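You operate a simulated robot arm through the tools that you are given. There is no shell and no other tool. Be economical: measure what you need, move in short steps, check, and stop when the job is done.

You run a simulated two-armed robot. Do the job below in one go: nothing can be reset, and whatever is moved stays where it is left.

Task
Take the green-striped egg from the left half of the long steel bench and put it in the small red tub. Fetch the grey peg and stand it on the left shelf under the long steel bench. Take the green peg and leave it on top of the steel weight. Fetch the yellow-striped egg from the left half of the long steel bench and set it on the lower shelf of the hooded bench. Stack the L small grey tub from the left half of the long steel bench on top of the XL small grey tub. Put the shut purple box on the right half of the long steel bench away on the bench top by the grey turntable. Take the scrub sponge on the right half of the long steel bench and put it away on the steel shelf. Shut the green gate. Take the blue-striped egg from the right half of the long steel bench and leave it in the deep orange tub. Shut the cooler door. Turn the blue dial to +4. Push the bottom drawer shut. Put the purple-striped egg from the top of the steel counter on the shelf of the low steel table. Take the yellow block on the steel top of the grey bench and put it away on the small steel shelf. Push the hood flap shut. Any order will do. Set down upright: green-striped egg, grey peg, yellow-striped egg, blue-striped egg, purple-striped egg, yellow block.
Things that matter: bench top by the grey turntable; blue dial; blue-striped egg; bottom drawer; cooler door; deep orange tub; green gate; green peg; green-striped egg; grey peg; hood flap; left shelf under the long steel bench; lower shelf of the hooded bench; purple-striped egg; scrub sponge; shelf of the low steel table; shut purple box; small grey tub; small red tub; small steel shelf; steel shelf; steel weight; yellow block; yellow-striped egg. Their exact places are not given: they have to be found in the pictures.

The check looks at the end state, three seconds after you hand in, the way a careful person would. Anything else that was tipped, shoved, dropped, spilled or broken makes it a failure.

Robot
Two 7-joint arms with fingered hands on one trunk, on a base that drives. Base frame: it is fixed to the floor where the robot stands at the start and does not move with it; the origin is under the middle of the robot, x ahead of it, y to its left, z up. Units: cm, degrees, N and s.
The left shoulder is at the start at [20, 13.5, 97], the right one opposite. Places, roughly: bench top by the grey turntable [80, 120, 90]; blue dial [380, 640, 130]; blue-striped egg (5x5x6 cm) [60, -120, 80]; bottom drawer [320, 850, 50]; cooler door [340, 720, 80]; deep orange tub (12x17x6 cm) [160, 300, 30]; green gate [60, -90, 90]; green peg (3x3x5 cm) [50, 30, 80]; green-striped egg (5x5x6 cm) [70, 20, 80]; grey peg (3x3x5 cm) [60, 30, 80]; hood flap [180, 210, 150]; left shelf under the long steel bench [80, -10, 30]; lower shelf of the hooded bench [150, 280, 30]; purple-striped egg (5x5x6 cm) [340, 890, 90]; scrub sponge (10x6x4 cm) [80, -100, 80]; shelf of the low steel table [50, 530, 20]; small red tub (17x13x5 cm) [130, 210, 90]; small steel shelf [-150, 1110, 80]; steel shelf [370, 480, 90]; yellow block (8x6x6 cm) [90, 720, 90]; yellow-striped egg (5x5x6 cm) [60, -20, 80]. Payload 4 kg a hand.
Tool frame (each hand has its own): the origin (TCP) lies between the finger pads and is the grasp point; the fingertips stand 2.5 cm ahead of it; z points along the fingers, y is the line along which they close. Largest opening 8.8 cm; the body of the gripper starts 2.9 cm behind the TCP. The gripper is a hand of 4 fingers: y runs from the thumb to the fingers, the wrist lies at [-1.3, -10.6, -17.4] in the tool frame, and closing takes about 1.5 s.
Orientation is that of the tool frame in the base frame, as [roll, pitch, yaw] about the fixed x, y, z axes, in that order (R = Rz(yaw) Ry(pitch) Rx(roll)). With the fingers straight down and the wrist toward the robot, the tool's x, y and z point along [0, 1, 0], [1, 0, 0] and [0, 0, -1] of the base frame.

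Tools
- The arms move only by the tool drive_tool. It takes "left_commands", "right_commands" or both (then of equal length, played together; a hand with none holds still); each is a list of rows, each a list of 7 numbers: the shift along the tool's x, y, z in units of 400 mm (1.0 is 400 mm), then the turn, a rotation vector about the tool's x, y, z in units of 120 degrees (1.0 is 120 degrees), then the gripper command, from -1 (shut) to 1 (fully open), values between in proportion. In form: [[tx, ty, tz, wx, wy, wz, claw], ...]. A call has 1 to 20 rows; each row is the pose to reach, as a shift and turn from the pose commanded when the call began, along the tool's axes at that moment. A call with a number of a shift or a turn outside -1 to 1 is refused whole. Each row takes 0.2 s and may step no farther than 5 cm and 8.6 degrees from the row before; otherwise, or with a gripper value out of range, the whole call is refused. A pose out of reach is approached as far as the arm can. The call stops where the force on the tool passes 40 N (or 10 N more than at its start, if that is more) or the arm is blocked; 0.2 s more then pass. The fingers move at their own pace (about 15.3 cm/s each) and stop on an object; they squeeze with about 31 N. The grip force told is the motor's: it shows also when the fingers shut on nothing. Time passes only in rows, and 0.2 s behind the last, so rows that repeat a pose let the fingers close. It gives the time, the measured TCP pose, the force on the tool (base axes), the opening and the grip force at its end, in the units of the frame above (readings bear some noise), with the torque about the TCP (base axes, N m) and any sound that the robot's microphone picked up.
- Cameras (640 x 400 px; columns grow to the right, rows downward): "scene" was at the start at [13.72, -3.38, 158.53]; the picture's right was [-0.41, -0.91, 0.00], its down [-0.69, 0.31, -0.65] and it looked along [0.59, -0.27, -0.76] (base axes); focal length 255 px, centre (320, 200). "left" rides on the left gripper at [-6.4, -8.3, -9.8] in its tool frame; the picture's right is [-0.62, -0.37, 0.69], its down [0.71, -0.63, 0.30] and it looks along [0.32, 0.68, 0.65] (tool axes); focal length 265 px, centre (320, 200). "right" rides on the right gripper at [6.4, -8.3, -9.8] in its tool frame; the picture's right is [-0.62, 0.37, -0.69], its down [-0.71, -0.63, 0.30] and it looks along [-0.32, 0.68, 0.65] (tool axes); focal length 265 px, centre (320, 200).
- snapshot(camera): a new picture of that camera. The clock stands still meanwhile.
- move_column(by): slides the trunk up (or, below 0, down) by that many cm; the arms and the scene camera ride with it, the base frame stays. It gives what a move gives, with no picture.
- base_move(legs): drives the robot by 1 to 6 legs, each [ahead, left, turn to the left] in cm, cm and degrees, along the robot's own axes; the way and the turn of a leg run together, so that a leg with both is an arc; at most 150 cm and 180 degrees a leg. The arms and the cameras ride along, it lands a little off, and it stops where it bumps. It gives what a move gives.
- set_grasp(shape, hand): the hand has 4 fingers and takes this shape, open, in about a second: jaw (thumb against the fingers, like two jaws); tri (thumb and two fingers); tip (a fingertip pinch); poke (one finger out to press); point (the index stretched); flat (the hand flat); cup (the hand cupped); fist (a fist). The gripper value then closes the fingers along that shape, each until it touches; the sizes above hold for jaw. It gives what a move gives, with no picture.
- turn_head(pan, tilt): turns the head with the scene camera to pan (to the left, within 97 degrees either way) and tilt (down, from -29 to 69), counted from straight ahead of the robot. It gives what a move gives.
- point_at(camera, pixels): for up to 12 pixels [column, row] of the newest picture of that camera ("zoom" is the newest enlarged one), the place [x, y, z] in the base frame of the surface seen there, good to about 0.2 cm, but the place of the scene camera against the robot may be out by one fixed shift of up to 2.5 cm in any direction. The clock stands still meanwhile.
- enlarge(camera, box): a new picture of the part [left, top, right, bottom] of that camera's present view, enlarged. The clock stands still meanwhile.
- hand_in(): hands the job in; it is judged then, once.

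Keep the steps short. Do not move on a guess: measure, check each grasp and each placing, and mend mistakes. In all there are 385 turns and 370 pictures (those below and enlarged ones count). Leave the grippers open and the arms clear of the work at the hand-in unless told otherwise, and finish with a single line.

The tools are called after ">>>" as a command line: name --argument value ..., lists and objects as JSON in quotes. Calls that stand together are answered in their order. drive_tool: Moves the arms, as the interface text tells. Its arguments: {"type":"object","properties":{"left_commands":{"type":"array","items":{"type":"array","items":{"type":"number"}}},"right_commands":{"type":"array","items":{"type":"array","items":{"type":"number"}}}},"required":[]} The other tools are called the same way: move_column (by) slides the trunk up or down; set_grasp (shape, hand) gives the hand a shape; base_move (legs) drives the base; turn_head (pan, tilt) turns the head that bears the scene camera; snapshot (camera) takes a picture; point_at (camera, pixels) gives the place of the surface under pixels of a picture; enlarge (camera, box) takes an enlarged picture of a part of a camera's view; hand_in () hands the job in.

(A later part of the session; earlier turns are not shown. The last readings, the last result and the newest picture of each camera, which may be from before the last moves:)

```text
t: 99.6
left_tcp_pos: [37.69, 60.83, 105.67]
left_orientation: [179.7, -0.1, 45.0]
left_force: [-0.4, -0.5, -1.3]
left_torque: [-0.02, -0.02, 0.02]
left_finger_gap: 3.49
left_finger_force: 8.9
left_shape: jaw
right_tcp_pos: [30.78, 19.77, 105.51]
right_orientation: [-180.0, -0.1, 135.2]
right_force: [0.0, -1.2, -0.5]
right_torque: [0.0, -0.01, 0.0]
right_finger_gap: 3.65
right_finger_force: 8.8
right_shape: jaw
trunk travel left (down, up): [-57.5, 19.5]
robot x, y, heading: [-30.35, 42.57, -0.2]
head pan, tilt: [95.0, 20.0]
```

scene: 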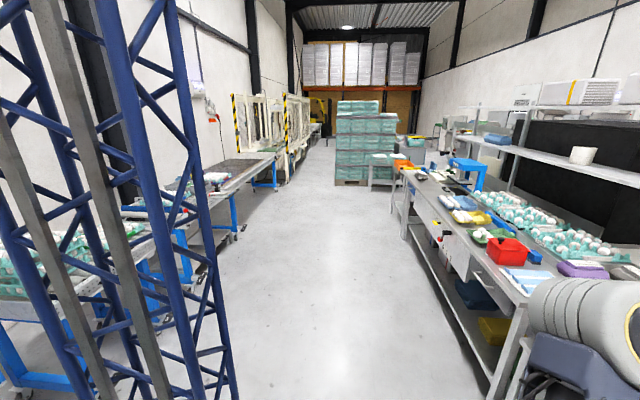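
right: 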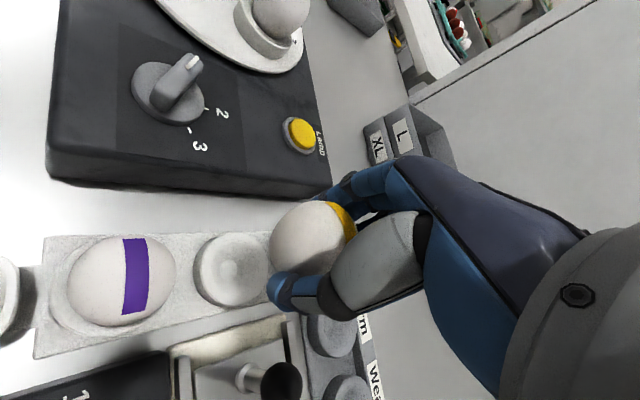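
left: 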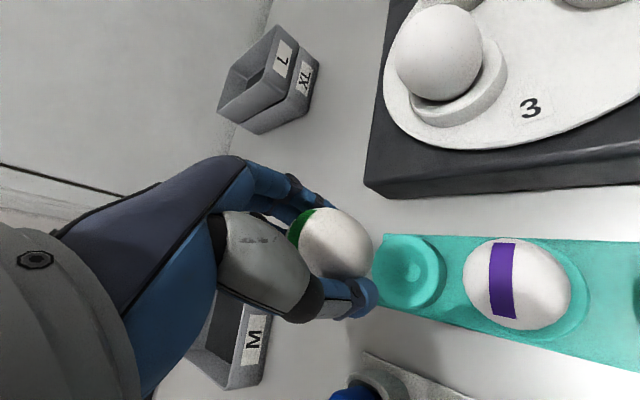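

Aisle is about 2 m wide. Turning to face +y and driving up the aisle to see around the bench's end.

>>> base_move --legs '[[-25, 10, 0], [0, 0, 90], [150, 0, 0], [150, 0, 0]]'

>>> turn_head --pan -60 --tilt 20

>>> snapshot --camera "scene"

>>> turn_head --pan 0 --tilt 15

>>> snapshot --camera "scene"

```text
t: 119.2
left_tcp_pos: [-55.09, 417.88, 105.61]
left_orientation: [179.7, -0.1, 132.3]
left_force: [-0.1, -0.4, 0.1]
left_torque: [0.01, -0.02, -0.01]
left_finger_gap: 3.49
left_finger_force: 8.9
left_shape: jaw
right_tcp_pos: [-14.19, 409.0, 105.63]
right_orientation: [180.0, 0.0, -137.6]
right_force: [-0.9, 0.1, 0.3]
right_torque: [-0.02, -0.03, -0.03]
right_finger_gap: 3.62
right_finger_force: 8.6
right_shape: jaw
trunk travel left (down, up): [-57.5, 19.5]
robot x, y, heading: [-39.98, 349.12, 87.4]
head pan, tilt: [95.0, 20.0]
```

```text
t: 121.5
left_tcp_pos: [-55.04, 417.69, 105.63]
left_orientation: [179.8, -0.1, 132.3]
left_force: [0.4, -1.0, -0.4]
left_torque: [0.02, 0.0, 0.03]
left_finger_gap: 3.48
left_finger_force: 8.8
left_shape: jaw
right_tcp_pos: [-14.35, 409.12, 105.61]
right_orientation: [-180.0, 0.0, -137.6]
right_force: [0.2, -0.2, -0.9]
right_torque: [0.03, -0.01, 0.01]
right_finger_gap: 3.62
right_finger_force: 8.9
right_shape: jaw
trunk travel left (down, up): [-57.5, 19.5]
robot x, y, heading: [-40.02, 349.03, 87.5]
head pan, tilt: [-60.0, 20.0]
```

```text
276 pictures are left
```

scene: 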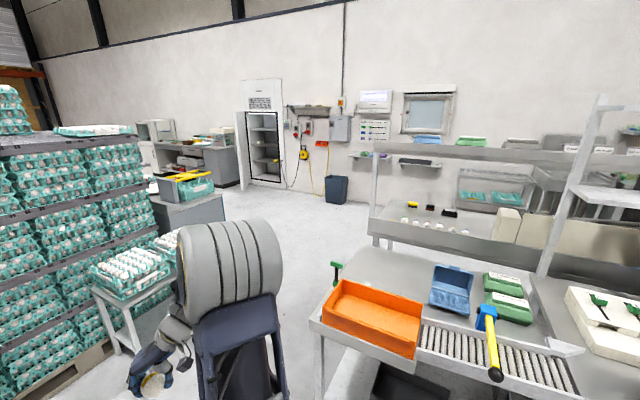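

```text
t: 122.8
left_tcp_pos: [-55.1, 417.78, 105.54]
left_orientation: [179.8, -0.1, 132.4]
left_force: [-0.2, 0.7, 0.1]
left_torque: [0.0, -0.02, -0.02]
left_finger_gap: 3.47
left_finger_force: 9.3
left_shape: jaw
right_tcp_pos: [-14.45, 409.1, 105.54]
right_orientation: [-180.0, -0.1, -137.7]
right_force: [-1.0, 0.6, -1.5]
right_torque: [-0.02, 0.01, 0.01]
right_finger_gap: 3.63
right_finger_force: 8.9
right_shape: jaw
trunk travel left (down, up): [-57.5, 19.5]
robot x, y, heading: [-40.24, 349.32, 87.3]
head pan, tilt: [0.0, 15.0]
```

```text
275 pictures are left
```

scene: 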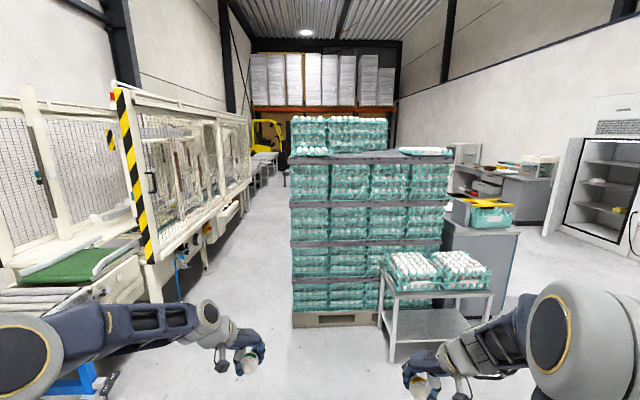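

>>> turn_head --pan -60 --tilt 25

>>> snapshot --camera "scene"

>>> point_at --camera "scene" --pixels '[[315, 330], [335, 245], [370, 215], [575, 345], [430, 210], [300, 200], [370, 130], [450, 285], [140, 250], [110, 320], [500, 370], [560, 200]]'

```text
t: 124.2
left_tcp_pos: [-55.04, 417.91, 105.63]
left_orientation: [179.8, 0.0, 132.3]
left_force: [0.0, -0.5, -1.2]
left_torque: [-0.02, -0.01, 0.01]
left_finger_gap: 3.48
left_finger_force: 8.9
left_shape: jaw
right_tcp_pos: [-14.31, 409.08, 105.43]
right_orientation: [-179.9, 0.0, -137.6]
right_force: [-0.7, 0.1, 0.1]
right_torque: [-0.01, -0.03, -0.06]
right_finger_gap: 3.62
right_finger_force: 8.8
right_shape: jaw
trunk travel left (down, up): [-57.5, 19.5]
robot x, y, heading: [-40.48, 349.35, 87.3]
head pan, tilt: [-60.0, 25.0]
```

```text
274 pictures are left
```

scene: 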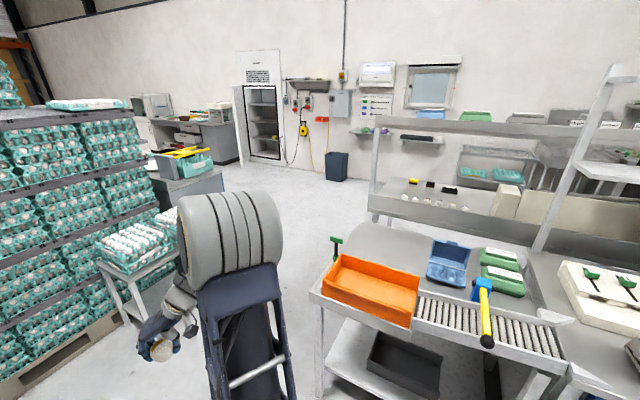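

```text
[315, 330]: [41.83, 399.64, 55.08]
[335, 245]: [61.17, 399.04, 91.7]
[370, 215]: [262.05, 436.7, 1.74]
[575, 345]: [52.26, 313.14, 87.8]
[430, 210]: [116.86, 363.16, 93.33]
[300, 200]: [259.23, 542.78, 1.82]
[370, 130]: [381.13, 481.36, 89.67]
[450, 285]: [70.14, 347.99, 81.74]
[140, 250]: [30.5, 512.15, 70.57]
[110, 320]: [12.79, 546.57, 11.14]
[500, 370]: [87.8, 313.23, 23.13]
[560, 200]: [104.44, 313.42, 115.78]
```

Corridor between the bench end (y≈400) and the low table (y≈512). Turning to face +x, sidestepping to y≈450, and driving through.

>>> base_move --legs '[[0, 0, -87], [0, 101, 0], [150, 0, 0], [80, 0, 0]]'

>>> turn_head --pan -90 --tilt 22

>>> snapshot --camera "scene"

>>> turn_head --pan 0 --tilt 22

>>> snapshot --camera "scene"

```text
t: 144.0
left_tcp_pos: [256.29, 472.97, 105.65]
left_orientation: [179.8, -0.1, 45.6]
left_force: [0.8, 0.5, -0.7]
left_torque: [0.02, -0.03, -0.02]
left_finger_gap: 3.44
left_finger_force: 9.4
left_shape: jaw
right_tcp_pos: [250.02, 431.83, 105.51]
right_orientation: [180.0, 0.0, 136.0]
right_force: [1.0, 0.4, 0.3]
right_torque: [0.05, 0.01, -0.02]
right_finger_gap: 3.62
right_finger_force: 9.3
right_shape: jaw
trunk travel left (down, up): [-57.5, 19.5]
robot x, y, heading: [189.12, 453.74, 1.1]
head pan, tilt: [-60.0, 25.0]
```

```text
t: 144.9
left_tcp_pos: [256.33, 473.25, 105.69]
left_orientation: [179.7, -0.1, 45.6]
left_force: [-0.4, -0.2, -1.6]
left_torque: [0.01, 0.0, -0.01]
left_finger_gap: 3.46
left_finger_force: 9.3
left_shape: jaw
right_tcp_pos: [250.04, 431.98, 105.57]
right_orientation: [179.9, 0.0, 135.9]
right_force: [0.4, 0.2, 0.0]
right_torque: [0.06, 0.01, -0.02]
right_finger_gap: 3.61
right_finger_force: 8.5
right_shape: jaw
trunk travel left (down, up): [-57.5, 19.5]
robot x, y, heading: [188.74, 454.36, 0.9]
head pan, tilt: [-90.0, 22.0]
```

```text
273 pictures are left
```

scene: 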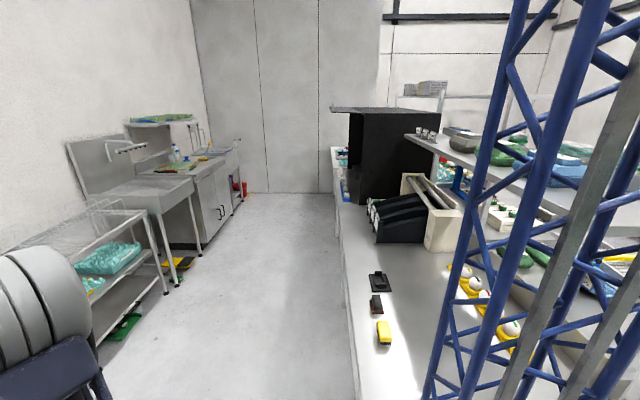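

```text
t: 146.6
left_tcp_pos: [256.34, 473.1, 105.6]
left_orientation: [179.8, -0.1, 45.6]
left_force: [0.5, -0.4, -0.7]
left_torque: [0.01, -0.03, -0.03]
left_finger_gap: 3.42
left_finger_force: 9.1
left_shape: jaw
right_tcp_pos: [250.05, 431.88, 105.55]
right_orientation: [-179.9, -0.1, 135.9]
right_force: [-0.1, -0.7, 0.1]
right_torque: [-0.02, -0.04, 0.01]
right_finger_gap: 3.59
right_finger_force: 9.0
right_shape: jaw
trunk travel left (down, up): [-57.5, 19.5]
robot x, y, heading: [188.37, 454.07, 0.9]
head pan, tilt: [0.0, 22.0]
```

```text
272 pictures are left
```

scene: 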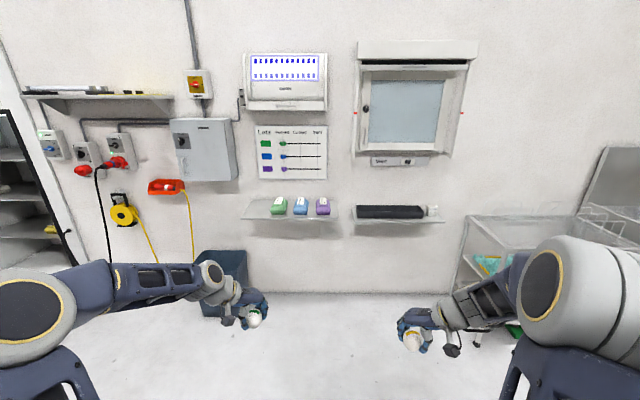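

The hooded bench (black hood, flap up) faces this aisle. Measuring the aisle.

>>> turn_head --pan -90 --tilt 30

>>> snapshot --camera "scene"

>>> point_at --camera "scene" --pixels '[[341, 150], [352, 240], [358, 340], [350, 85], [340, 78], [415, 150], [165, 250], [205, 205], [215, 140], [375, 175], [250, 170], [335, 120]]'

>>> enlarge --camera "scene" --box '[300, 50, 500, 200]'

```text
t: 148.2
left_tcp_pos: [256.4, 473.1, 105.63]
left_orientation: [179.7, -0.1, 45.7]
left_force: [-1.2, 0.7, -1.1]
left_torque: [0.01, -0.01, 0.04]
left_finger_gap: 3.43
left_finger_force: 9.1
left_shape: jaw
right_tcp_pos: [250.16, 431.85, 105.53]
right_orientation: [179.9, 0.0, 136.0]
right_force: [-0.2, -0.7, -0.1]
right_torque: [0.0, 0.0, 0.03]
right_finger_gap: 3.58
right_finger_force: 8.3
right_shape: jaw
trunk travel left (down, up): [-57.5, 19.5]
robot x, y, heading: [188.63, 454.31, 0.8]
head pan, tilt: [-90.0, 30.0]
```

```text
271 pictures are left
```

scene: 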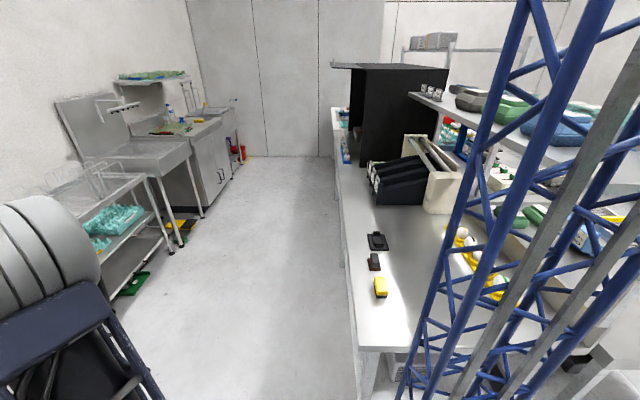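

```text
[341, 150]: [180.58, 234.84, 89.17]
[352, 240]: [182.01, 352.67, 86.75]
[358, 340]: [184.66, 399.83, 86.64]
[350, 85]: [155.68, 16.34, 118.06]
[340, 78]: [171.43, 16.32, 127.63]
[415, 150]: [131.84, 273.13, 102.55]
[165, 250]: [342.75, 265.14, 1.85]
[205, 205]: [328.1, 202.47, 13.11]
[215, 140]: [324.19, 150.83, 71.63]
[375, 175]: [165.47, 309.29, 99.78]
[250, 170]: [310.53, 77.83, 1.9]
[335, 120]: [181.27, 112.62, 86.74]
```

```text
2.67 times, centred on (400, 125) of scene
```

zoom: 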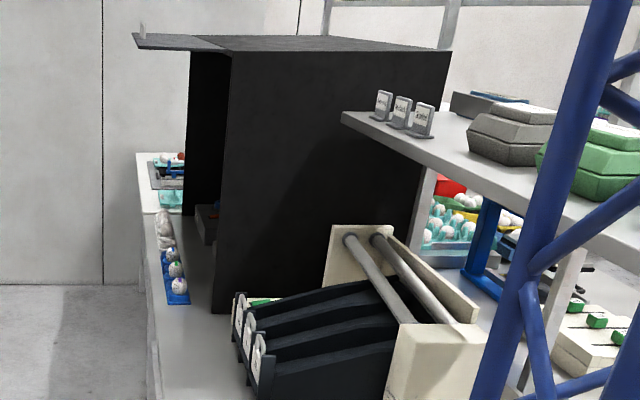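

Aisle is x≈185–325. Driving down it and turning to face the hooded bench.

>>> base_move --legs '[[74, 0, 0], [0, 0, -90.8], [150, 0, 0], [58, 0, 0], [0, 0, -90]]'

>>> turn_head --pan 0 --tilt 25

>>> snapshot --camera "scene"

```text
t: 169.8
left_tcp_pos: [201.86, 226.45, 105.6]
left_orientation: [179.8, 0.0, -132.4]
left_force: [0.2, -0.3, -0.8]
left_torque: [-0.01, -0.01, 0.0]
left_finger_gap: 3.38
left_finger_force: 9.2
left_shape: jaw
right_tcp_pos: [206.71, 267.89, 105.63]
right_orientation: [180.0, 0.0, -42.1]
right_force: [0.2, 0.0, -1.1]
right_torque: [-0.01, 0.02, 0.0]
right_finger_gap: 3.55
right_finger_force: 9.0
right_shape: jaw
trunk travel left (down, up): [-57.5, 19.5]
robot x, y, heading: [268.89, 247.29, -176.9]
head pan, tilt: [-90.0, 30.0]
```

```text
t: 171.5
left_tcp_pos: [201.77, 226.52, 105.59]
left_orientation: [179.8, -0.2, -132.4]
left_force: [-0.4, 0.0, -0.4]
left_torque: [-0.01, 0.0, 0.02]
left_finger_gap: 3.37
left_finger_force: 9.1
left_shape: jaw
right_tcp_pos: [206.78, 267.84, 105.62]
right_orientation: [-179.9, 0.1, -42.2]
right_force: [-0.1, 0.1, -0.4]
right_torque: [-0.02, 0.01, 0.0]
right_finger_gap: 3.54
right_finger_force: 8.8
right_shape: jaw
trunk travel left (down, up): [-57.5, 19.5]
robot x, y, heading: [268.62, 247.6, -177.3]
head pan, tilt: [0.0, 25.0]
```

```text
269 pictures are left
```

scene: 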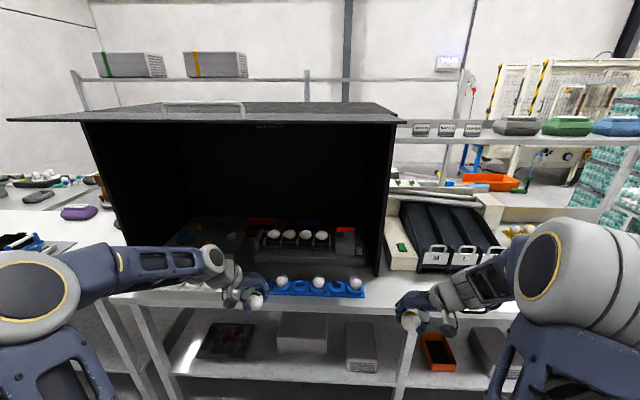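

>>> enlarge --camera "scene" --box '[150, 180, 400, 310]'

>>> point_at --camera "scene" --pixels '[[345, 232], [265, 222], [300, 240], [340, 295], [205, 115], [200, 102], [380, 112], [370, 260], [205, 265], [435, 350], [385, 120], [30, 118]]'

>>> enlarge --camera "scene" --box '[150, 290, 550, 400]'

```text
2.56 times, centred on (275, 245) of scene
```

zoom: 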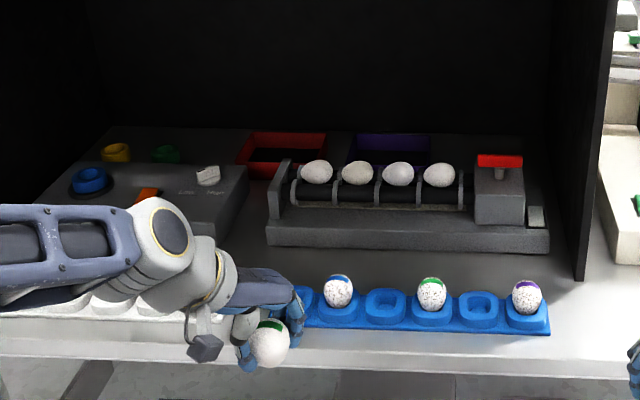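

```text
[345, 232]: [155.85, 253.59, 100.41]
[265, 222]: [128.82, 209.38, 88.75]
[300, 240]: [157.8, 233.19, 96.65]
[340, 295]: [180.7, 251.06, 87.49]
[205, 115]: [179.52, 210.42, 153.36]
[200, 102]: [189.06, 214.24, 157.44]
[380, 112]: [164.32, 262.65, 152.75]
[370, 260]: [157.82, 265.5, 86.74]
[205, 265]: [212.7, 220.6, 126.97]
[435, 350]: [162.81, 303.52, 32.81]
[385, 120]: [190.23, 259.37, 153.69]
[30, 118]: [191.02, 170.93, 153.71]
```

```text
1.60 times, centred on (350, 345) of scene
```

zoom: 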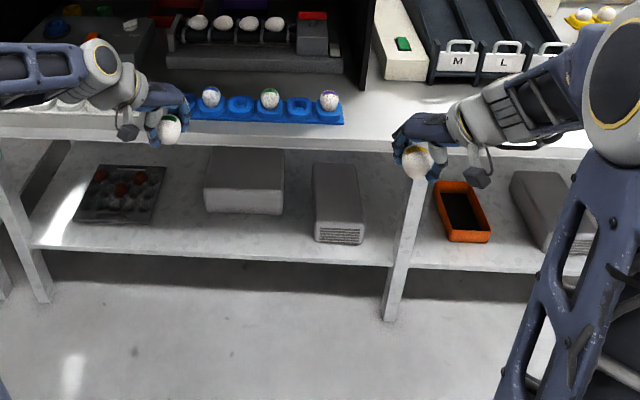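

>>> point_at --camera "zoom" --pixels '[[275, 235], [275, 252], [180, 230], [180, 250], [380, 250], [295, 200], [390, 300], [405, 180], [440, 262], [470, 230], [350, 240], [215, 210]]'

```text
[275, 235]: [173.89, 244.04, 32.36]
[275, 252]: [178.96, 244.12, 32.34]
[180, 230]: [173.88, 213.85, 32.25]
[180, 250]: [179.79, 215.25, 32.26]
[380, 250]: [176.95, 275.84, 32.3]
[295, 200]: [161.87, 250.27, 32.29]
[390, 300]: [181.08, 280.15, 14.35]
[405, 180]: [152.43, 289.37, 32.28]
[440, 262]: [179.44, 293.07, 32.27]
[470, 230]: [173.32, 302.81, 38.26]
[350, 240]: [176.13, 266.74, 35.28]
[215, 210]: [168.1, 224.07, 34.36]
```

Shelf is at about z=30.5 with free area near (172, 243). Extending the right arm, retracting the left, lowering the trunk and lining up.

>>> drive_tool --left_commands '[[-0.063, -0.069, 0, 0, 0, 0, -1], [-0.126, -0.138, 0, 0, 0, 0, -1], [-0.19, -0.207, 0, 0, 0, 0, -1], [-0.253, -0.277, 0, 0, 0, 0, -1]]' --right_commands '[[-0.06, 0.054, 0, 0, 0, 0, -1], [-0.12, 0.108, 0, 0, 0, 0, -1], [-0.18, 0.162, 0, 0, 0, 0, -1], [-0.241, 0.218, 0, 0, 0, 0, -1]]'

>>> move_column --by -40

>>> base_move --legs '[[0, 22, -2.8]]'

>>> move_column --by -17

>>> turn_head --pan -8 --tilt 30

>>> snapshot --camera "scene"

>>> snapshot --camera "right"

```text
t: 172.5
left_tcp_pos: [216.78, 226.55, 105.84]
left_orientation: [179.9, -0.1, -132.3]
left_force: [0.0, 0.3, -0.5]
left_torque: [0.0, 0.01, -0.02]
left_finger_gap: 3.39
left_finger_force: 8.7
left_shape: jaw
right_tcp_pos: [193.53, 267.74, 105.43]
right_orientation: [-180.0, -0.1, -42.2]
right_force: [0.7, -0.3, -0.8]
right_torque: [-0.02, 0.01, 0.0]
right_finger_gap: 3.54
right_finger_force: 8.4
right_shape: jaw
trunk travel left (down, up): [-57.5, 19.5]
robot x, y, heading: [268.83, 247.99, -177.2]
head pan, tilt: [0.0, 25.0]
```

```text
t: 176.3
left_tcp_pos: [216.7, 226.5, 65.83]
left_orientation: [179.8, 0.0, -132.4]
left_force: [0.0, -0.1, -1.4]
left_torque: [-0.02, 0.01, -0.02]
left_finger_gap: 3.37
left_finger_force: 8.8
left_shape: jaw
right_tcp_pos: [193.59, 267.84, 65.32]
right_orientation: [179.9, 0.1, -42.2]
right_force: [-0.6, -0.9, -0.3]
right_torque: [0.0, 0.0, 0.0]
right_finger_gap: 3.56
right_finger_force: 9.0
right_shape: jaw
trunk travel left (down, up): [-17.5, 59.5]
robot x, y, heading: [268.75, 247.53, -177.1]
head pan, tilt: [0.0, 25.0]
```

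```text
t: 178.0
left_tcp_pos: [216.11, 207.18, 65.76]
left_orientation: [179.8, -0.1, -135.6]
left_force: [-0.6, -0.2, -1.6]
left_torque: [-0.02, 0.01, -0.01]
left_finger_gap: 3.36
left_finger_force: 8.8
left_shape: jaw
right_tcp_pos: [195.32, 249.82, 65.36]
right_orientation: [179.9, 0.0, -45.4]
right_force: [0.3, 0.3, -1.1]
right_torque: [-0.05, 0.01, 0.03]
right_finger_gap: 3.56
right_finger_force: 8.6
right_shape: jaw
trunk travel left (down, up): [-17.5, 59.5]
robot x, y, heading: [269.16, 225.53, 179.4]
head pan, tilt: [0.0, 25.0]
```

```text
t: 179.9
left_tcp_pos: [216.1, 207.27, 48.75]
left_orientation: [179.8, -0.1, -135.6]
left_force: [0.1, 0.8, -1.1]
left_torque: [0.0, -0.04, 0.0]
left_finger_gap: 3.39
left_finger_force: 8.7
left_shape: jaw
right_tcp_pos: [195.4, 249.71, 48.44]
right_orientation: [-180.0, 0.0, -45.5]
right_force: [-0.5, -0.5, 0.0]
right_torque: [0.0, -0.01, 0.05]
right_finger_gap: 3.57
right_finger_force: 8.9
right_shape: jaw
trunk travel left (down, up): [-0.5, 76.5]
robot x, y, heading: [269.07, 225.33, 179.5]
head pan, tilt: [0.0, 25.0]
```

```text
t: 180.6
left_tcp_pos: [216.14, 207.18, 48.78]
left_orientation: [179.8, -0.1, -135.4]
left_force: [0.1, 0.8, -0.2]
left_torque: [0.0, 0.0, 0.01]
left_finger_gap: 3.39
left_finger_force: 9.5
left_shape: jaw
right_tcp_pos: [195.37, 249.72, 48.4]
right_orientation: [-180.0, 0.1, -45.4]
right_force: [-0.2, 0.2, -0.1]
right_torque: [-0.02, 0.01, 0.02]
right_finger_gap: 3.58
right_finger_force: 9.2
right_shape: jaw
trunk travel left (down, up): [-0.5, 76.5]
robot x, y, heading: [269.34, 225.05, 179.7]
head pan, tilt: [-8.0, 30.0]
```

```text
266 pictures are left
```

scene: 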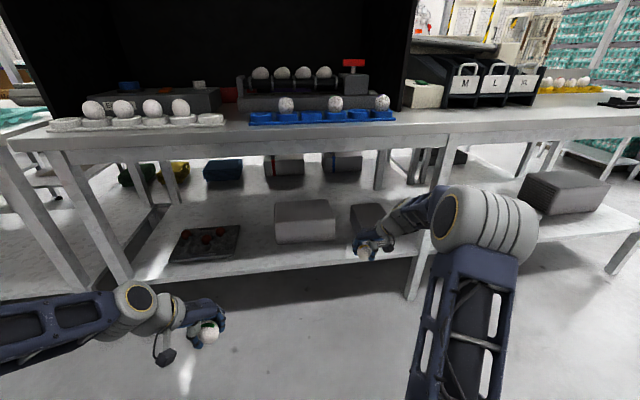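

```text
265 pictures are left
```

right: 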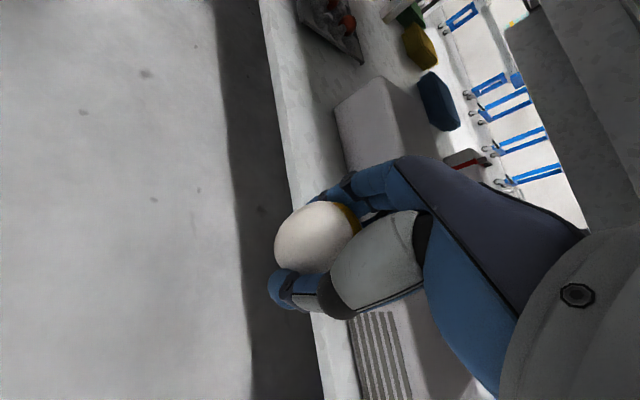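

>>> point_at --camera "right" --pixels '[[300, 170], [290, 120], [325, 340], [310, 100], [350, 150], [380, 120], [380, 340], [330, 330], [345, 95], [315, 170], [310, 230], [320, 205]]'

>>> enlarge --camera "right" --box '[250, 170, 400, 320]'

```text
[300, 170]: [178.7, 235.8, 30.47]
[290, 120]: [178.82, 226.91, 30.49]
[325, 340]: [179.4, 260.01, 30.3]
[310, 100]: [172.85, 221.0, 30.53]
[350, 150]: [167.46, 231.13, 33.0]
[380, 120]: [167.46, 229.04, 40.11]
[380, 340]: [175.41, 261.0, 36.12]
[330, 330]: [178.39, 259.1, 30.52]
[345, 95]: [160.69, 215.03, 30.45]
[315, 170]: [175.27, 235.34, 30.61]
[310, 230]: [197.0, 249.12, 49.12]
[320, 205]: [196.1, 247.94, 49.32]
```

```text
2.67 times, centred on (325, 245) of right
```

zoom: 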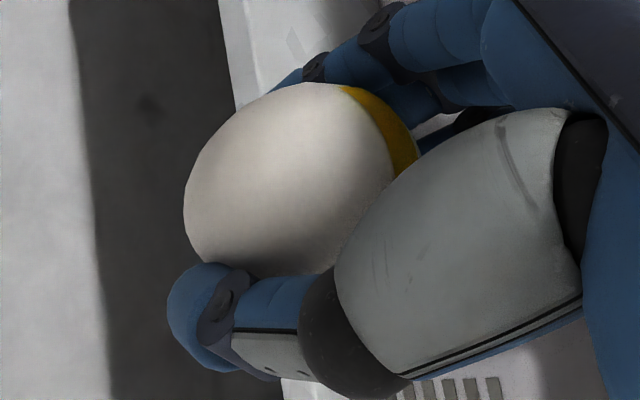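

Shelf z=30.5, box front x=167.5, printer begins y≈256. Target (174, 247). Driving in.

>>> base_move --legs '[[21, 2.5, 0]]'

>>> snapshot --camera "right"

>>> snapshot --camera "scene"

```text
t: 182.3
left_tcp_pos: [194.83, 204.85, 48.83]
left_orientation: [179.8, -0.1, -135.7]
left_force: [0.1, -0.6, -0.3]
left_torque: [0.0, -0.02, 0.0]
left_finger_gap: 3.37
left_finger_force: 9.2
left_shape: jaw
right_tcp_pos: [174.27, 247.46, 48.42]
right_orientation: [179.9, -0.1, -45.5]
right_force: [0.4, -0.8, 0.4]
right_torque: [0.01, 0.01, 0.0]
right_finger_gap: 3.56
right_finger_force: 9.2
right_shape: jaw
trunk travel left (down, up): [-0.5, 76.5]
robot x, y, heading: [247.98, 223.08, 179.5]
head pan, tilt: [-8.0, 30.0]
```

```text
263 pictures are left
```

right: 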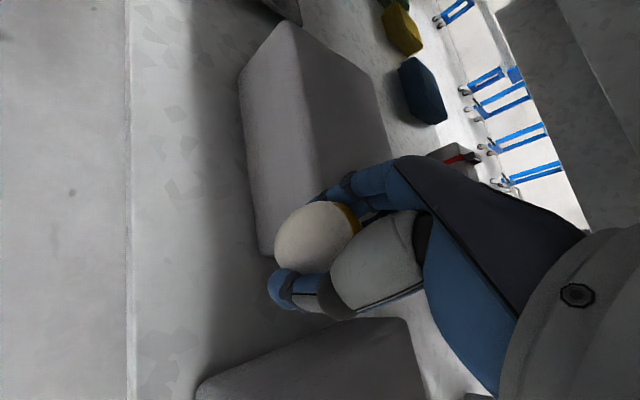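

```text
262 pictures are left
```

scene: 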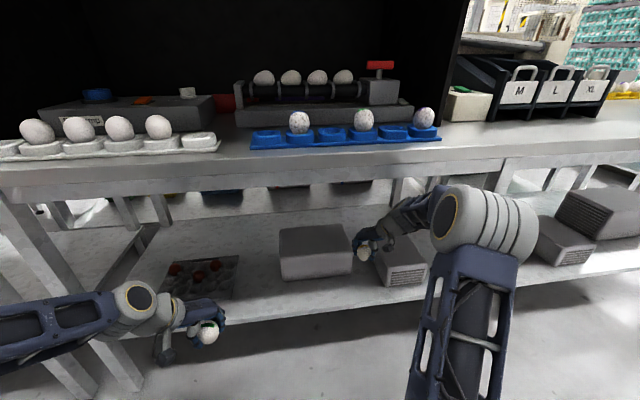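

>>> point_at --camera "right" --pixels '[[262, 250], [250, 200], [202, 385], [260, 355], [330, 325], [245, 300], [200, 250], [290, 290]]'

```text
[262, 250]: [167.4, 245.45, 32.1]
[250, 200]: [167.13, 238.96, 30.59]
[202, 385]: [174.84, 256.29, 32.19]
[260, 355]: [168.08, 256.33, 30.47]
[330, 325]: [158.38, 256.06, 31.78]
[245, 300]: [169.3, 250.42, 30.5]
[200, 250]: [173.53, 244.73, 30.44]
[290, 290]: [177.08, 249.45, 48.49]
```

Space is clear. Lowering in steps until contact.

>>> drive_tool --right_commands '[[0, 0, 0.1, 0, 0, 0, -1], [0, 0, 0.2, 0, 0, 0, -1], [0, 0, 0.3, 0, 0, 0, -1], [0, 0, 0.32, 0, 0, 0, -1], [0, 0, 0.33, 0, 0, 0, -1], [0, 0, 0.335, 0, 0, 0, -1]]'

>>> enlarge --camera "right" --box '[230, 150, 430, 340]'

>>> enlarge --camera "scene" --box '[300, 200, 440, 310]'

```text
t: 183.7
left_tcp_pos: [194.96, 204.88, 48.87]
left_orientation: [179.8, -0.1, -135.8]
left_force: [-0.8, 0.1, -0.4]
left_torque: [0.01, 0.0, -0.02]
left_finger_gap: 3.35
left_finger_force: 9.9
left_shape: jaw
right_tcp_pos: [174.3, 247.57, 34.88]
right_orientation: [179.9, 0.1, -45.4]
right_force: [0.3, 0.9, -0.8]
right_torque: [0.04, -0.01, -0.01]
right_finger_gap: 3.56
right_finger_force: 9.2
right_shape: jaw
trunk travel left (down, up): [-0.5, 76.5]
robot x, y, heading: [247.79, 222.96, 179.5]
head pan, tilt: [-8.0, 30.0]
```

```text
2.11 times, centred on (330, 245) of right
```

zoom: 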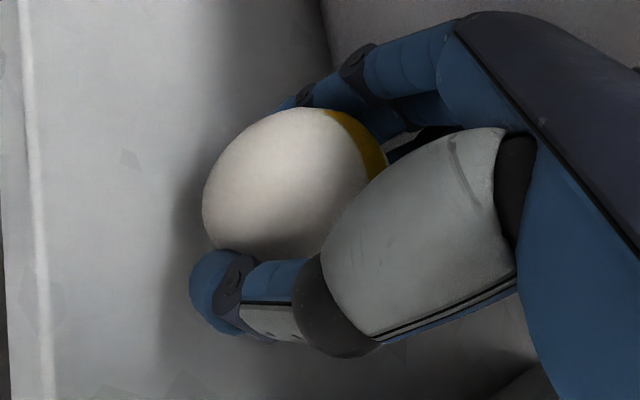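

```text
3.64 times, centred on (370, 255) of scene
```

zoom: 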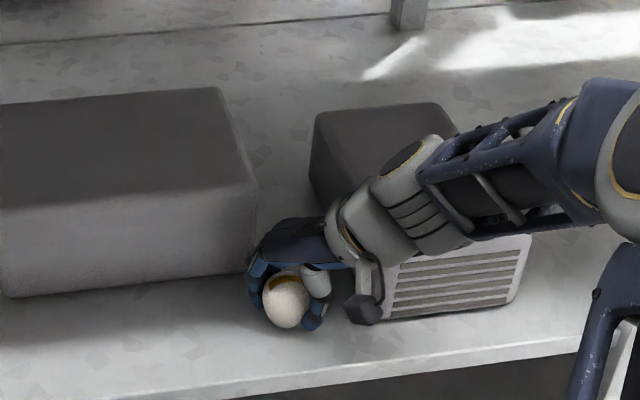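

>>> drive_tool --right_commands '[[0, 0, 0.005, 0, 0, 0, -1], [0, 0, 0.01, 0, 0, 0, -1], [0, 0, 0.015, 0, 0, 0, -1]]'

>>> point_at --camera "right" --pixels '[[300, 215], [290, 230], [310, 240]]'

```text
t: 184.5
left_tcp_pos: [194.93, 204.97, 48.76]
left_orientation: [179.7, -0.1, -135.7]
left_force: [-0.5, -0.1, -0.6]
left_torque: [0.02, 0.01, -0.02]
left_finger_gap: 3.37
left_finger_force: 8.6
left_shape: jaw
right_tcp_pos: [174.29, 247.53, 34.5]
right_orientation: [-180.0, -0.1, -45.5]
right_force: [0.2, 0.2, -0.8]
right_torque: [-0.01, -0.03, 0.04]
right_finger_gap: 3.56
right_finger_force: 8.9
right_shape: jaw
trunk travel left (down, up): [-0.5, 76.5]
robot x, y, heading: [247.78, 223.14, 179.4]
head pan, tilt: [-8.0, 30.0]
```

```text
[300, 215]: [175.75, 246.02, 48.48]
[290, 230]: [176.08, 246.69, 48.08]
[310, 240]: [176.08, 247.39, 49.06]
```

>>> drive_tool --right_commands '[[0, 0, 0.004, 0, 0, 0, -1], [0, 0, 0.008, 0, 0, 0, -1], [0, 0, 0.012, 0, 0, 0, -1], [0, 0, 0.016, 0, 0, 0, -1]]'

>>> enlarge --camera "scene" --box '[320, 220, 420, 300]'

```text
t: 185.5
left_tcp_pos: [194.97, 204.92, 48.86]
left_orientation: [179.8, -0.1, -135.7]
left_force: [0.3, -0.2, -1.5]
left_torque: [0.02, 0.02, -0.01]
left_finger_gap: 3.37
left_finger_force: 9.4
left_shape: jaw
right_tcp_pos: [174.36, 247.55, 33.83]
right_orientation: [180.0, 0.0, -45.7]
right_force: [-0.1, 0.8, 0.6]
right_torque: [0.03, 0.02, 0.02]
right_finger_gap: 3.4
right_finger_force: 8.5
right_shape: jaw
trunk travel left (down, up): [-0.5, 76.5]
robot x, y, heading: [247.87, 222.95, 179.2]
head pan, tilt: [-8.0, 30.0]
```

```text
5.00 times, centred on (370, 260) of scene
```

zoom: 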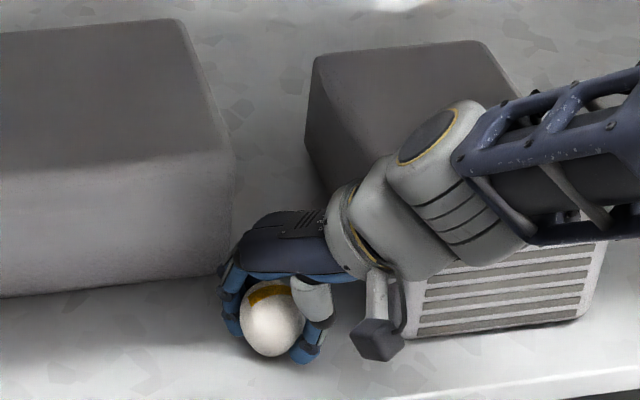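

Contact (the grip gap changed). Opening gradually and lifting.

>>> drive_tool --right_commands '[[0, 0, 0, 0, 0, 0, -0.15], [0, 0, 0, 0, 0, 0, 0.0], [0, 0, 0, 0, 0, 0, 0.15], [0, 0, 0, 0, 0, 0, 0.3], [0, 0, 0, 0, 0, 0, 0.45], [0, 0, 0, 0, 0, 0, 0.64]]'

>>> enlarge --camera "scene" --box '[320, 220, 420, 300]'

>>> enlarge --camera "right" --box '[230, 150, 430, 340]'

```text
t: 186.9
left_tcp_pos: [194.86, 205.11, 48.85]
left_orientation: [179.8, -0.2, -135.7]
left_force: [0.1, -0.8, -0.8]
left_torque: [0.01, -0.01, 0.0]
left_finger_gap: 3.36
left_finger_force: 9.1
left_shape: jaw
right_tcp_pos: [174.34, 247.53, 33.79]
right_orientation: [-179.9, 0.0, -45.4]
right_force: [-0.1, 0.1, -0.5]
right_torque: [-0.02, -0.03, 0.03]
right_finger_gap: 7.17
right_finger_force: 0.2
right_shape: jaw
trunk travel left (down, up): [-0.5, 76.5]
robot x, y, heading: [247.79, 223.29, 179.3]
head pan, tilt: [-8.0, 30.0]
```

```text
5.00 times, centred on (370, 260) of scene
```

zoom: 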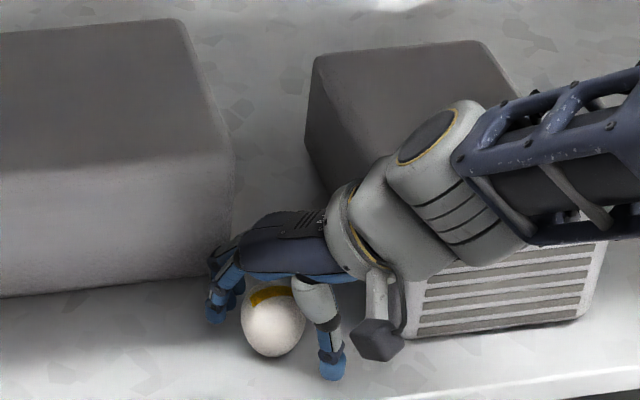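

```text
2.11 times, centred on (330, 245) of right
```

zoom: 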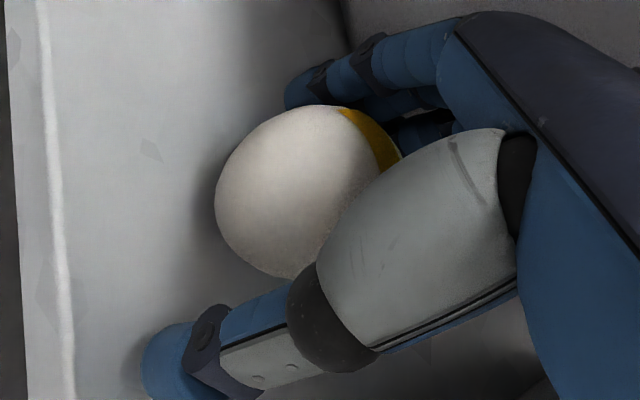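

The egg stands on its own. Lifting straight up slowly.

>>> drive_tool --right_commands '[[0, 0, -0.03, 0, 0, 0, 0.7], [0, 0, -0.08, 0, 0, 0, 0.7], [0, 0, -0.15, 0, 0, 0, 0.7], [0, 0, -0.25, 0, 0, 0, 0.7], [0, 0, -0.35, 0, 0, 0, 0.7]]'

>>> enlarge --camera "scene" --box '[320, 220, 420, 300]'

>>> snapshot --camera "right"

```text
t: 188.1
left_tcp_pos: [194.86, 205.02, 48.75]
left_orientation: [179.8, -0.1, -135.6]
left_force: [0.3, -0.2, -0.3]
left_torque: [0.03, -0.02, -0.01]
left_finger_gap: 3.38
left_finger_force: 9.2
left_shape: jaw
right_tcp_pos: [174.38, 247.69, 47.91]
right_orientation: [-180.0, 0.0, -45.6]
right_force: [0.2, 0.4, 0.7]
right_torque: [-0.03, -0.01, -0.05]
right_finger_gap: 7.47
right_finger_force: 0.0
right_shape: jaw
trunk travel left (down, up): [-0.5, 76.5]
robot x, y, heading: [247.98, 223.03, 179.6]
head pan, tilt: [-8.0, 30.0]
```

```text
5.00 times, centred on (370, 260) of scene
```

zoom: 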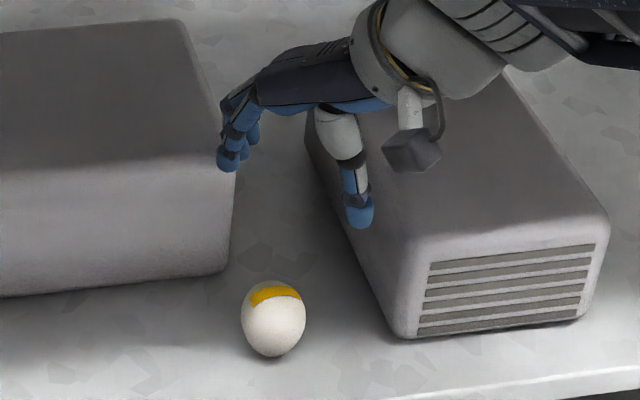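

```text
255 pictures are left
```

right: 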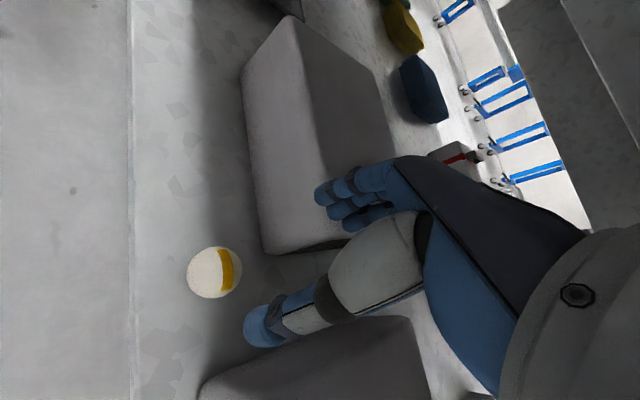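

Yellow egg stands upright. Backing out, raising the trunk, extending the left arm for the red tub and parking the right arm wide.

>>> base_move --legs '[[-34, 0, 0.6]]'

>>> move_column --by 40

>>> move_column --by 27

>>> drive_tool --left_commands '[[0.075, 0.073, 0, 0, 0, 0, -1], [0.15, 0.146, 0, 0, 0, 0, -1], [0.225, 0.219, 0, 0, 0, 0, -1], [0.3, 0.292, 0, 0, 0, 0, -1], [0.375, 0.365, 0, 0, 0, 0, -1], [0.4475, 0.436, 0, 0, 0, 0, -1]]' --right_commands '[[-0.048, -0.1, 0, 0, 0, 0, 0.7], [-0.096, -0.2, 0, 0, 0, 0, 0.7], [-0.144, -0.3, 0, 0, 0, 0, 0.7], [-0.192, -0.4, 0, 0, 0, 0, 0.7], [-0.24, -0.5, 0, 0, 0, 0, 0.7], [-0.288, -0.598, 0, 0, 0, 0, 0.7]]'

>>> turn_head --pan 8 --tilt 32

>>> snapshot --camera "scene"

```text
t: 190.3
left_tcp_pos: [229.81, 204.51, 48.7]
left_orientation: [179.7, -0.1, -135.5]
left_force: [0.0, 0.5, -0.9]
left_torque: [-0.01, 0.02, -0.03]
left_finger_gap: 3.37
left_finger_force: 9.1
left_shape: jaw
right_tcp_pos: [209.06, 247.18, 47.84]
right_orientation: [180.0, 0.0, -45.4]
right_force: [0.3, -0.7, -0.2]
right_torque: [0.0, -0.02, 0.04]
right_finger_gap: 7.48
right_finger_force: 0.1
right_shape: jaw
trunk travel left (down, up): [-0.5, 76.5]
robot x, y, heading: [282.92, 222.9, 179.7]
head pan, tilt: [-8.0, 30.0]
```

```text
t: 194.2
left_tcp_pos: [229.7, 204.44, 88.87]
left_orientation: [179.8, -0.1, -135.5]
left_force: [-0.7, -0.1, -0.5]
left_torque: [0.0, -0.04, -0.01]
left_finger_gap: 3.33
left_finger_force: 9.2
left_shape: jaw
right_tcp_pos: [209.11, 247.06, 87.83]
right_orientation: [179.9, 0.0, -45.4]
right_force: [0.0, -0.1, 0.1]
right_torque: [-0.02, -0.01, 0.0]
right_finger_gap: 7.47
right_finger_force: 0.2
right_shape: jaw
trunk travel left (down, up): [-40.5, 36.5]
robot x, y, heading: [283.18, 222.66, 179.5]
head pan, tilt: [-8.0, 30.0]
```

```text
t: 196.9
left_tcp_pos: [229.75, 204.43, 115.79]
left_orientation: [179.8, -0.1, -135.4]
left_force: [-0.7, 0.7, 0.5]
left_torque: [0.04, -0.02, 0.0]
left_finger_gap: 3.35
left_finger_force: 9.1
left_shape: jaw
right_tcp_pos: [208.96, 247.02, 114.87]
right_orientation: [179.9, 0.0, -45.3]
right_force: [-0.2, 0.1, 0.1]
right_torque: [-0.01, 0.02, -0.01]
right_finger_gap: 7.48
right_finger_force: 0.0
right_shape: jaw
trunk travel left (down, up): [-67.5, 9.5]
robot x, y, heading: [282.88, 222.78, 179.7]
head pan, tilt: [-8.0, 30.0]
```

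```text
t: 198.3
left_tcp_pos: [204.88, 204.19, 115.92]
left_orientation: [179.8, -0.1, -135.5]
left_force: [1.1, -0.2, -1.8]
left_torque: [0.0, -0.02, 0.03]
left_finger_gap: 3.36
left_finger_force: 9.1
left_shape: jaw
right_tcp_pos: [218.22, 271.92, 114.74]
right_orientation: [179.9, 0.0, -45.3]
right_force: [0.3, -0.7, -0.4]
right_torque: [0.02, 0.01, 0.03]
right_finger_gap: 7.45
right_finger_force: 0.0
right_shape: jaw
trunk travel left (down, up): [-67.5, 9.5]
robot x, y, heading: [282.88, 222.64, 179.7]
head pan, tilt: [-8.0, 30.0]
```

```text
t: 199.1
left_tcp_pos: [204.84, 204.3, 115.98]
left_orientation: [179.7, -0.1, -135.5]
left_force: [-0.7, 0.1, -0.4]
left_torque: [-0.03, -0.02, -0.03]
left_finger_gap: 3.32
left_finger_force: 9.3
left_shape: jaw
right_tcp_pos: [218.05, 271.93, 114.7]
right_orientation: [179.9, 0.1, -45.3]
right_force: [0.1, 0.5, 0.1]
right_torque: [0.02, -0.04, 0.0]
right_finger_gap: 7.46
right_finger_force: 0.1
right_shape: jaw
trunk travel left (down, up): [-67.5, 9.5]
robot x, y, heading: [282.81, 222.63, 179.7]
head pan, tilt: [8.0, 32.0]
```

```text
254 pictures are left
```

scene: 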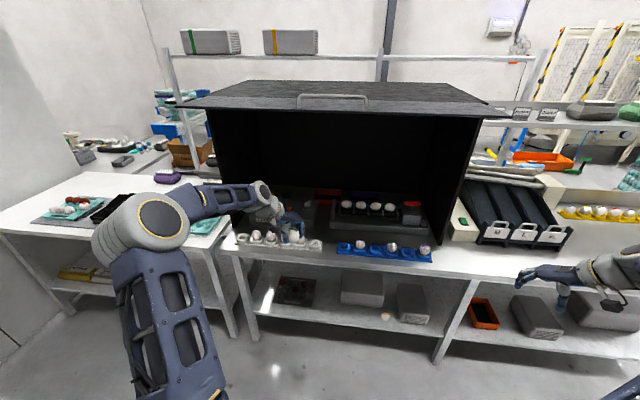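

>>> point_at --camera "scene" --pixels '[[160, 215], [130, 230], [165, 190], [230, 195], [260, 190], [212, 130], [478, 130], [470, 200], [210, 106], [485, 108], [330, 205], [300, 200]]'

>>> enlarge --camera "scene" --box '[200, 160, 460, 280]'

```text
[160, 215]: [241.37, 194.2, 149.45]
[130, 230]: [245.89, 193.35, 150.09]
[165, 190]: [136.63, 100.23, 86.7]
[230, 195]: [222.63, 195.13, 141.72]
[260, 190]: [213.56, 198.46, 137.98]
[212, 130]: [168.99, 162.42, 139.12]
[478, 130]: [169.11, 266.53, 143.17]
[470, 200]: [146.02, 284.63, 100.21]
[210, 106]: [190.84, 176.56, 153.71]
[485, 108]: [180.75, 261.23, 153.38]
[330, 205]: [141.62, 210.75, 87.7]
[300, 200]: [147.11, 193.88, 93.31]
```

```text
2.46 times, centred on (330, 220) of scene
```

zoom: 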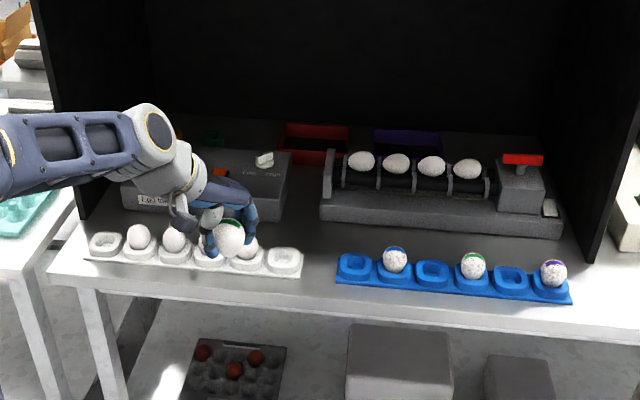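

>>> point_at --camera "zoom" --pixels '[[283, 126], [349, 128], [278, 157], [300, 158], [326, 152], [315, 133], [310, 145], [360, 152], [398, 155], [265, 160], [200, 178], [323, 180]]'

```text
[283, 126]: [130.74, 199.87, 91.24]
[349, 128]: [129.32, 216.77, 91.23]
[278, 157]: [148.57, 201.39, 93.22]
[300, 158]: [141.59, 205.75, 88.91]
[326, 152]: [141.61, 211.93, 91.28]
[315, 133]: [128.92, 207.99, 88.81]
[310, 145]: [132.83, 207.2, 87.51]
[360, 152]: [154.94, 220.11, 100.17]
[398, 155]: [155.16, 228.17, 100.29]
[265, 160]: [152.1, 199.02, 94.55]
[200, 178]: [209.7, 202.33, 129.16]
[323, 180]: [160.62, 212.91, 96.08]
```

Red tub interior roughly x 129.5–141, y 200–216, floor ≈ 86. Lowering the left hand a bit so the elbow stays under the flap, then driving in part way.

>>> drive_tool --left_commands '[[0, 0, 0.1, 0, 0, 0, -1], [0, 0, 0.2, 0, 0, 0, -1], [0, 0, 0.25, 0, 0, 0, -1]]'

>>> base_move --legs '[[48, -2.5, 0]]'

>>> snapshot --camera "scene"

>>> snapshot --camera "left"

>>> snapshot --camera "right"

```text
t: 199.9
left_tcp_pos: [204.8, 204.37, 105.73]
left_orientation: [179.8, 0.0, -135.4]
left_force: [0.0, -0.1, -1.1]
left_torque: [0.0, -0.02, 0.0]
left_finger_gap: 3.33
left_finger_force: 9.0
left_shape: jaw
right_tcp_pos: [218.07, 271.94, 114.87]
right_orientation: [180.0, 0.0, -45.4]
right_force: [-0.2, 0.1, 0.0]
right_torque: [-0.01, -0.01, -0.01]
right_finger_gap: 7.45
right_finger_force: 0.0
right_shape: jaw
trunk travel left (down, up): [-67.5, 9.5]
robot x, y, heading: [282.91, 223.35, 179.5]
head pan, tilt: [8.0, 32.0]
```

```text
t: 202.8
left_tcp_pos: [156.7, 207.45, 105.83]
left_orientation: [179.7, -0.1, -135.7]
left_force: [1.4, 0.5, -1.2]
left_torque: [-0.02, -0.02, 0.04]
left_finger_gap: 3.33
left_finger_force: 8.6
left_shape: jaw
right_tcp_pos: [170.11, 274.89, 114.76]
right_orientation: [179.9, 0.0, -45.5]
right_force: [-0.2, 0.2, 0.5]
right_torque: [0.02, 0.02, -0.02]
right_finger_gap: 7.45
right_finger_force: 0.1
right_shape: jaw
trunk travel left (down, up): [-67.5, 9.5]
robot x, y, heading: [234.95, 225.57, 179.4]
head pan, tilt: [8.0, 32.0]
```

```text
252 pictures are left
```

scene: 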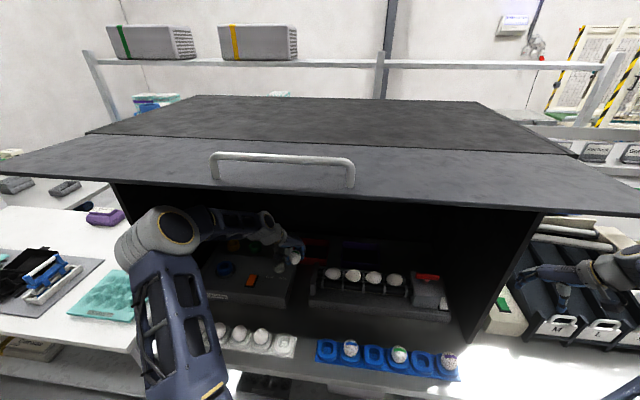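

```text
251 pictures are left
```

left: 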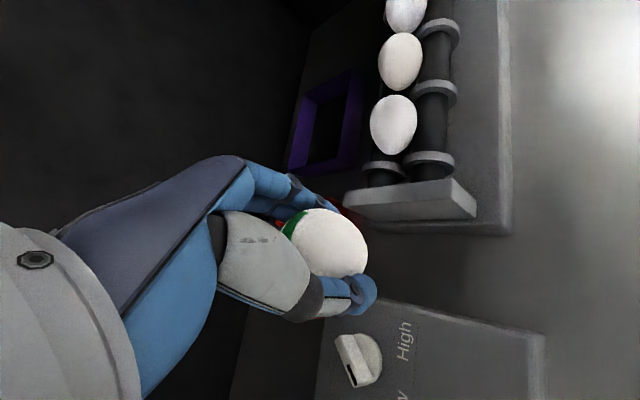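

```text
250 pictures are left
```

right: 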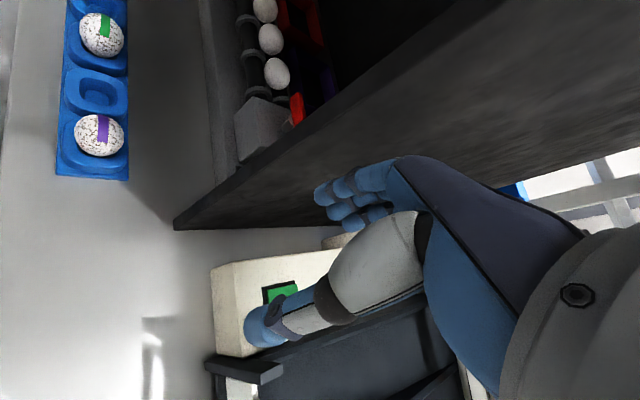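

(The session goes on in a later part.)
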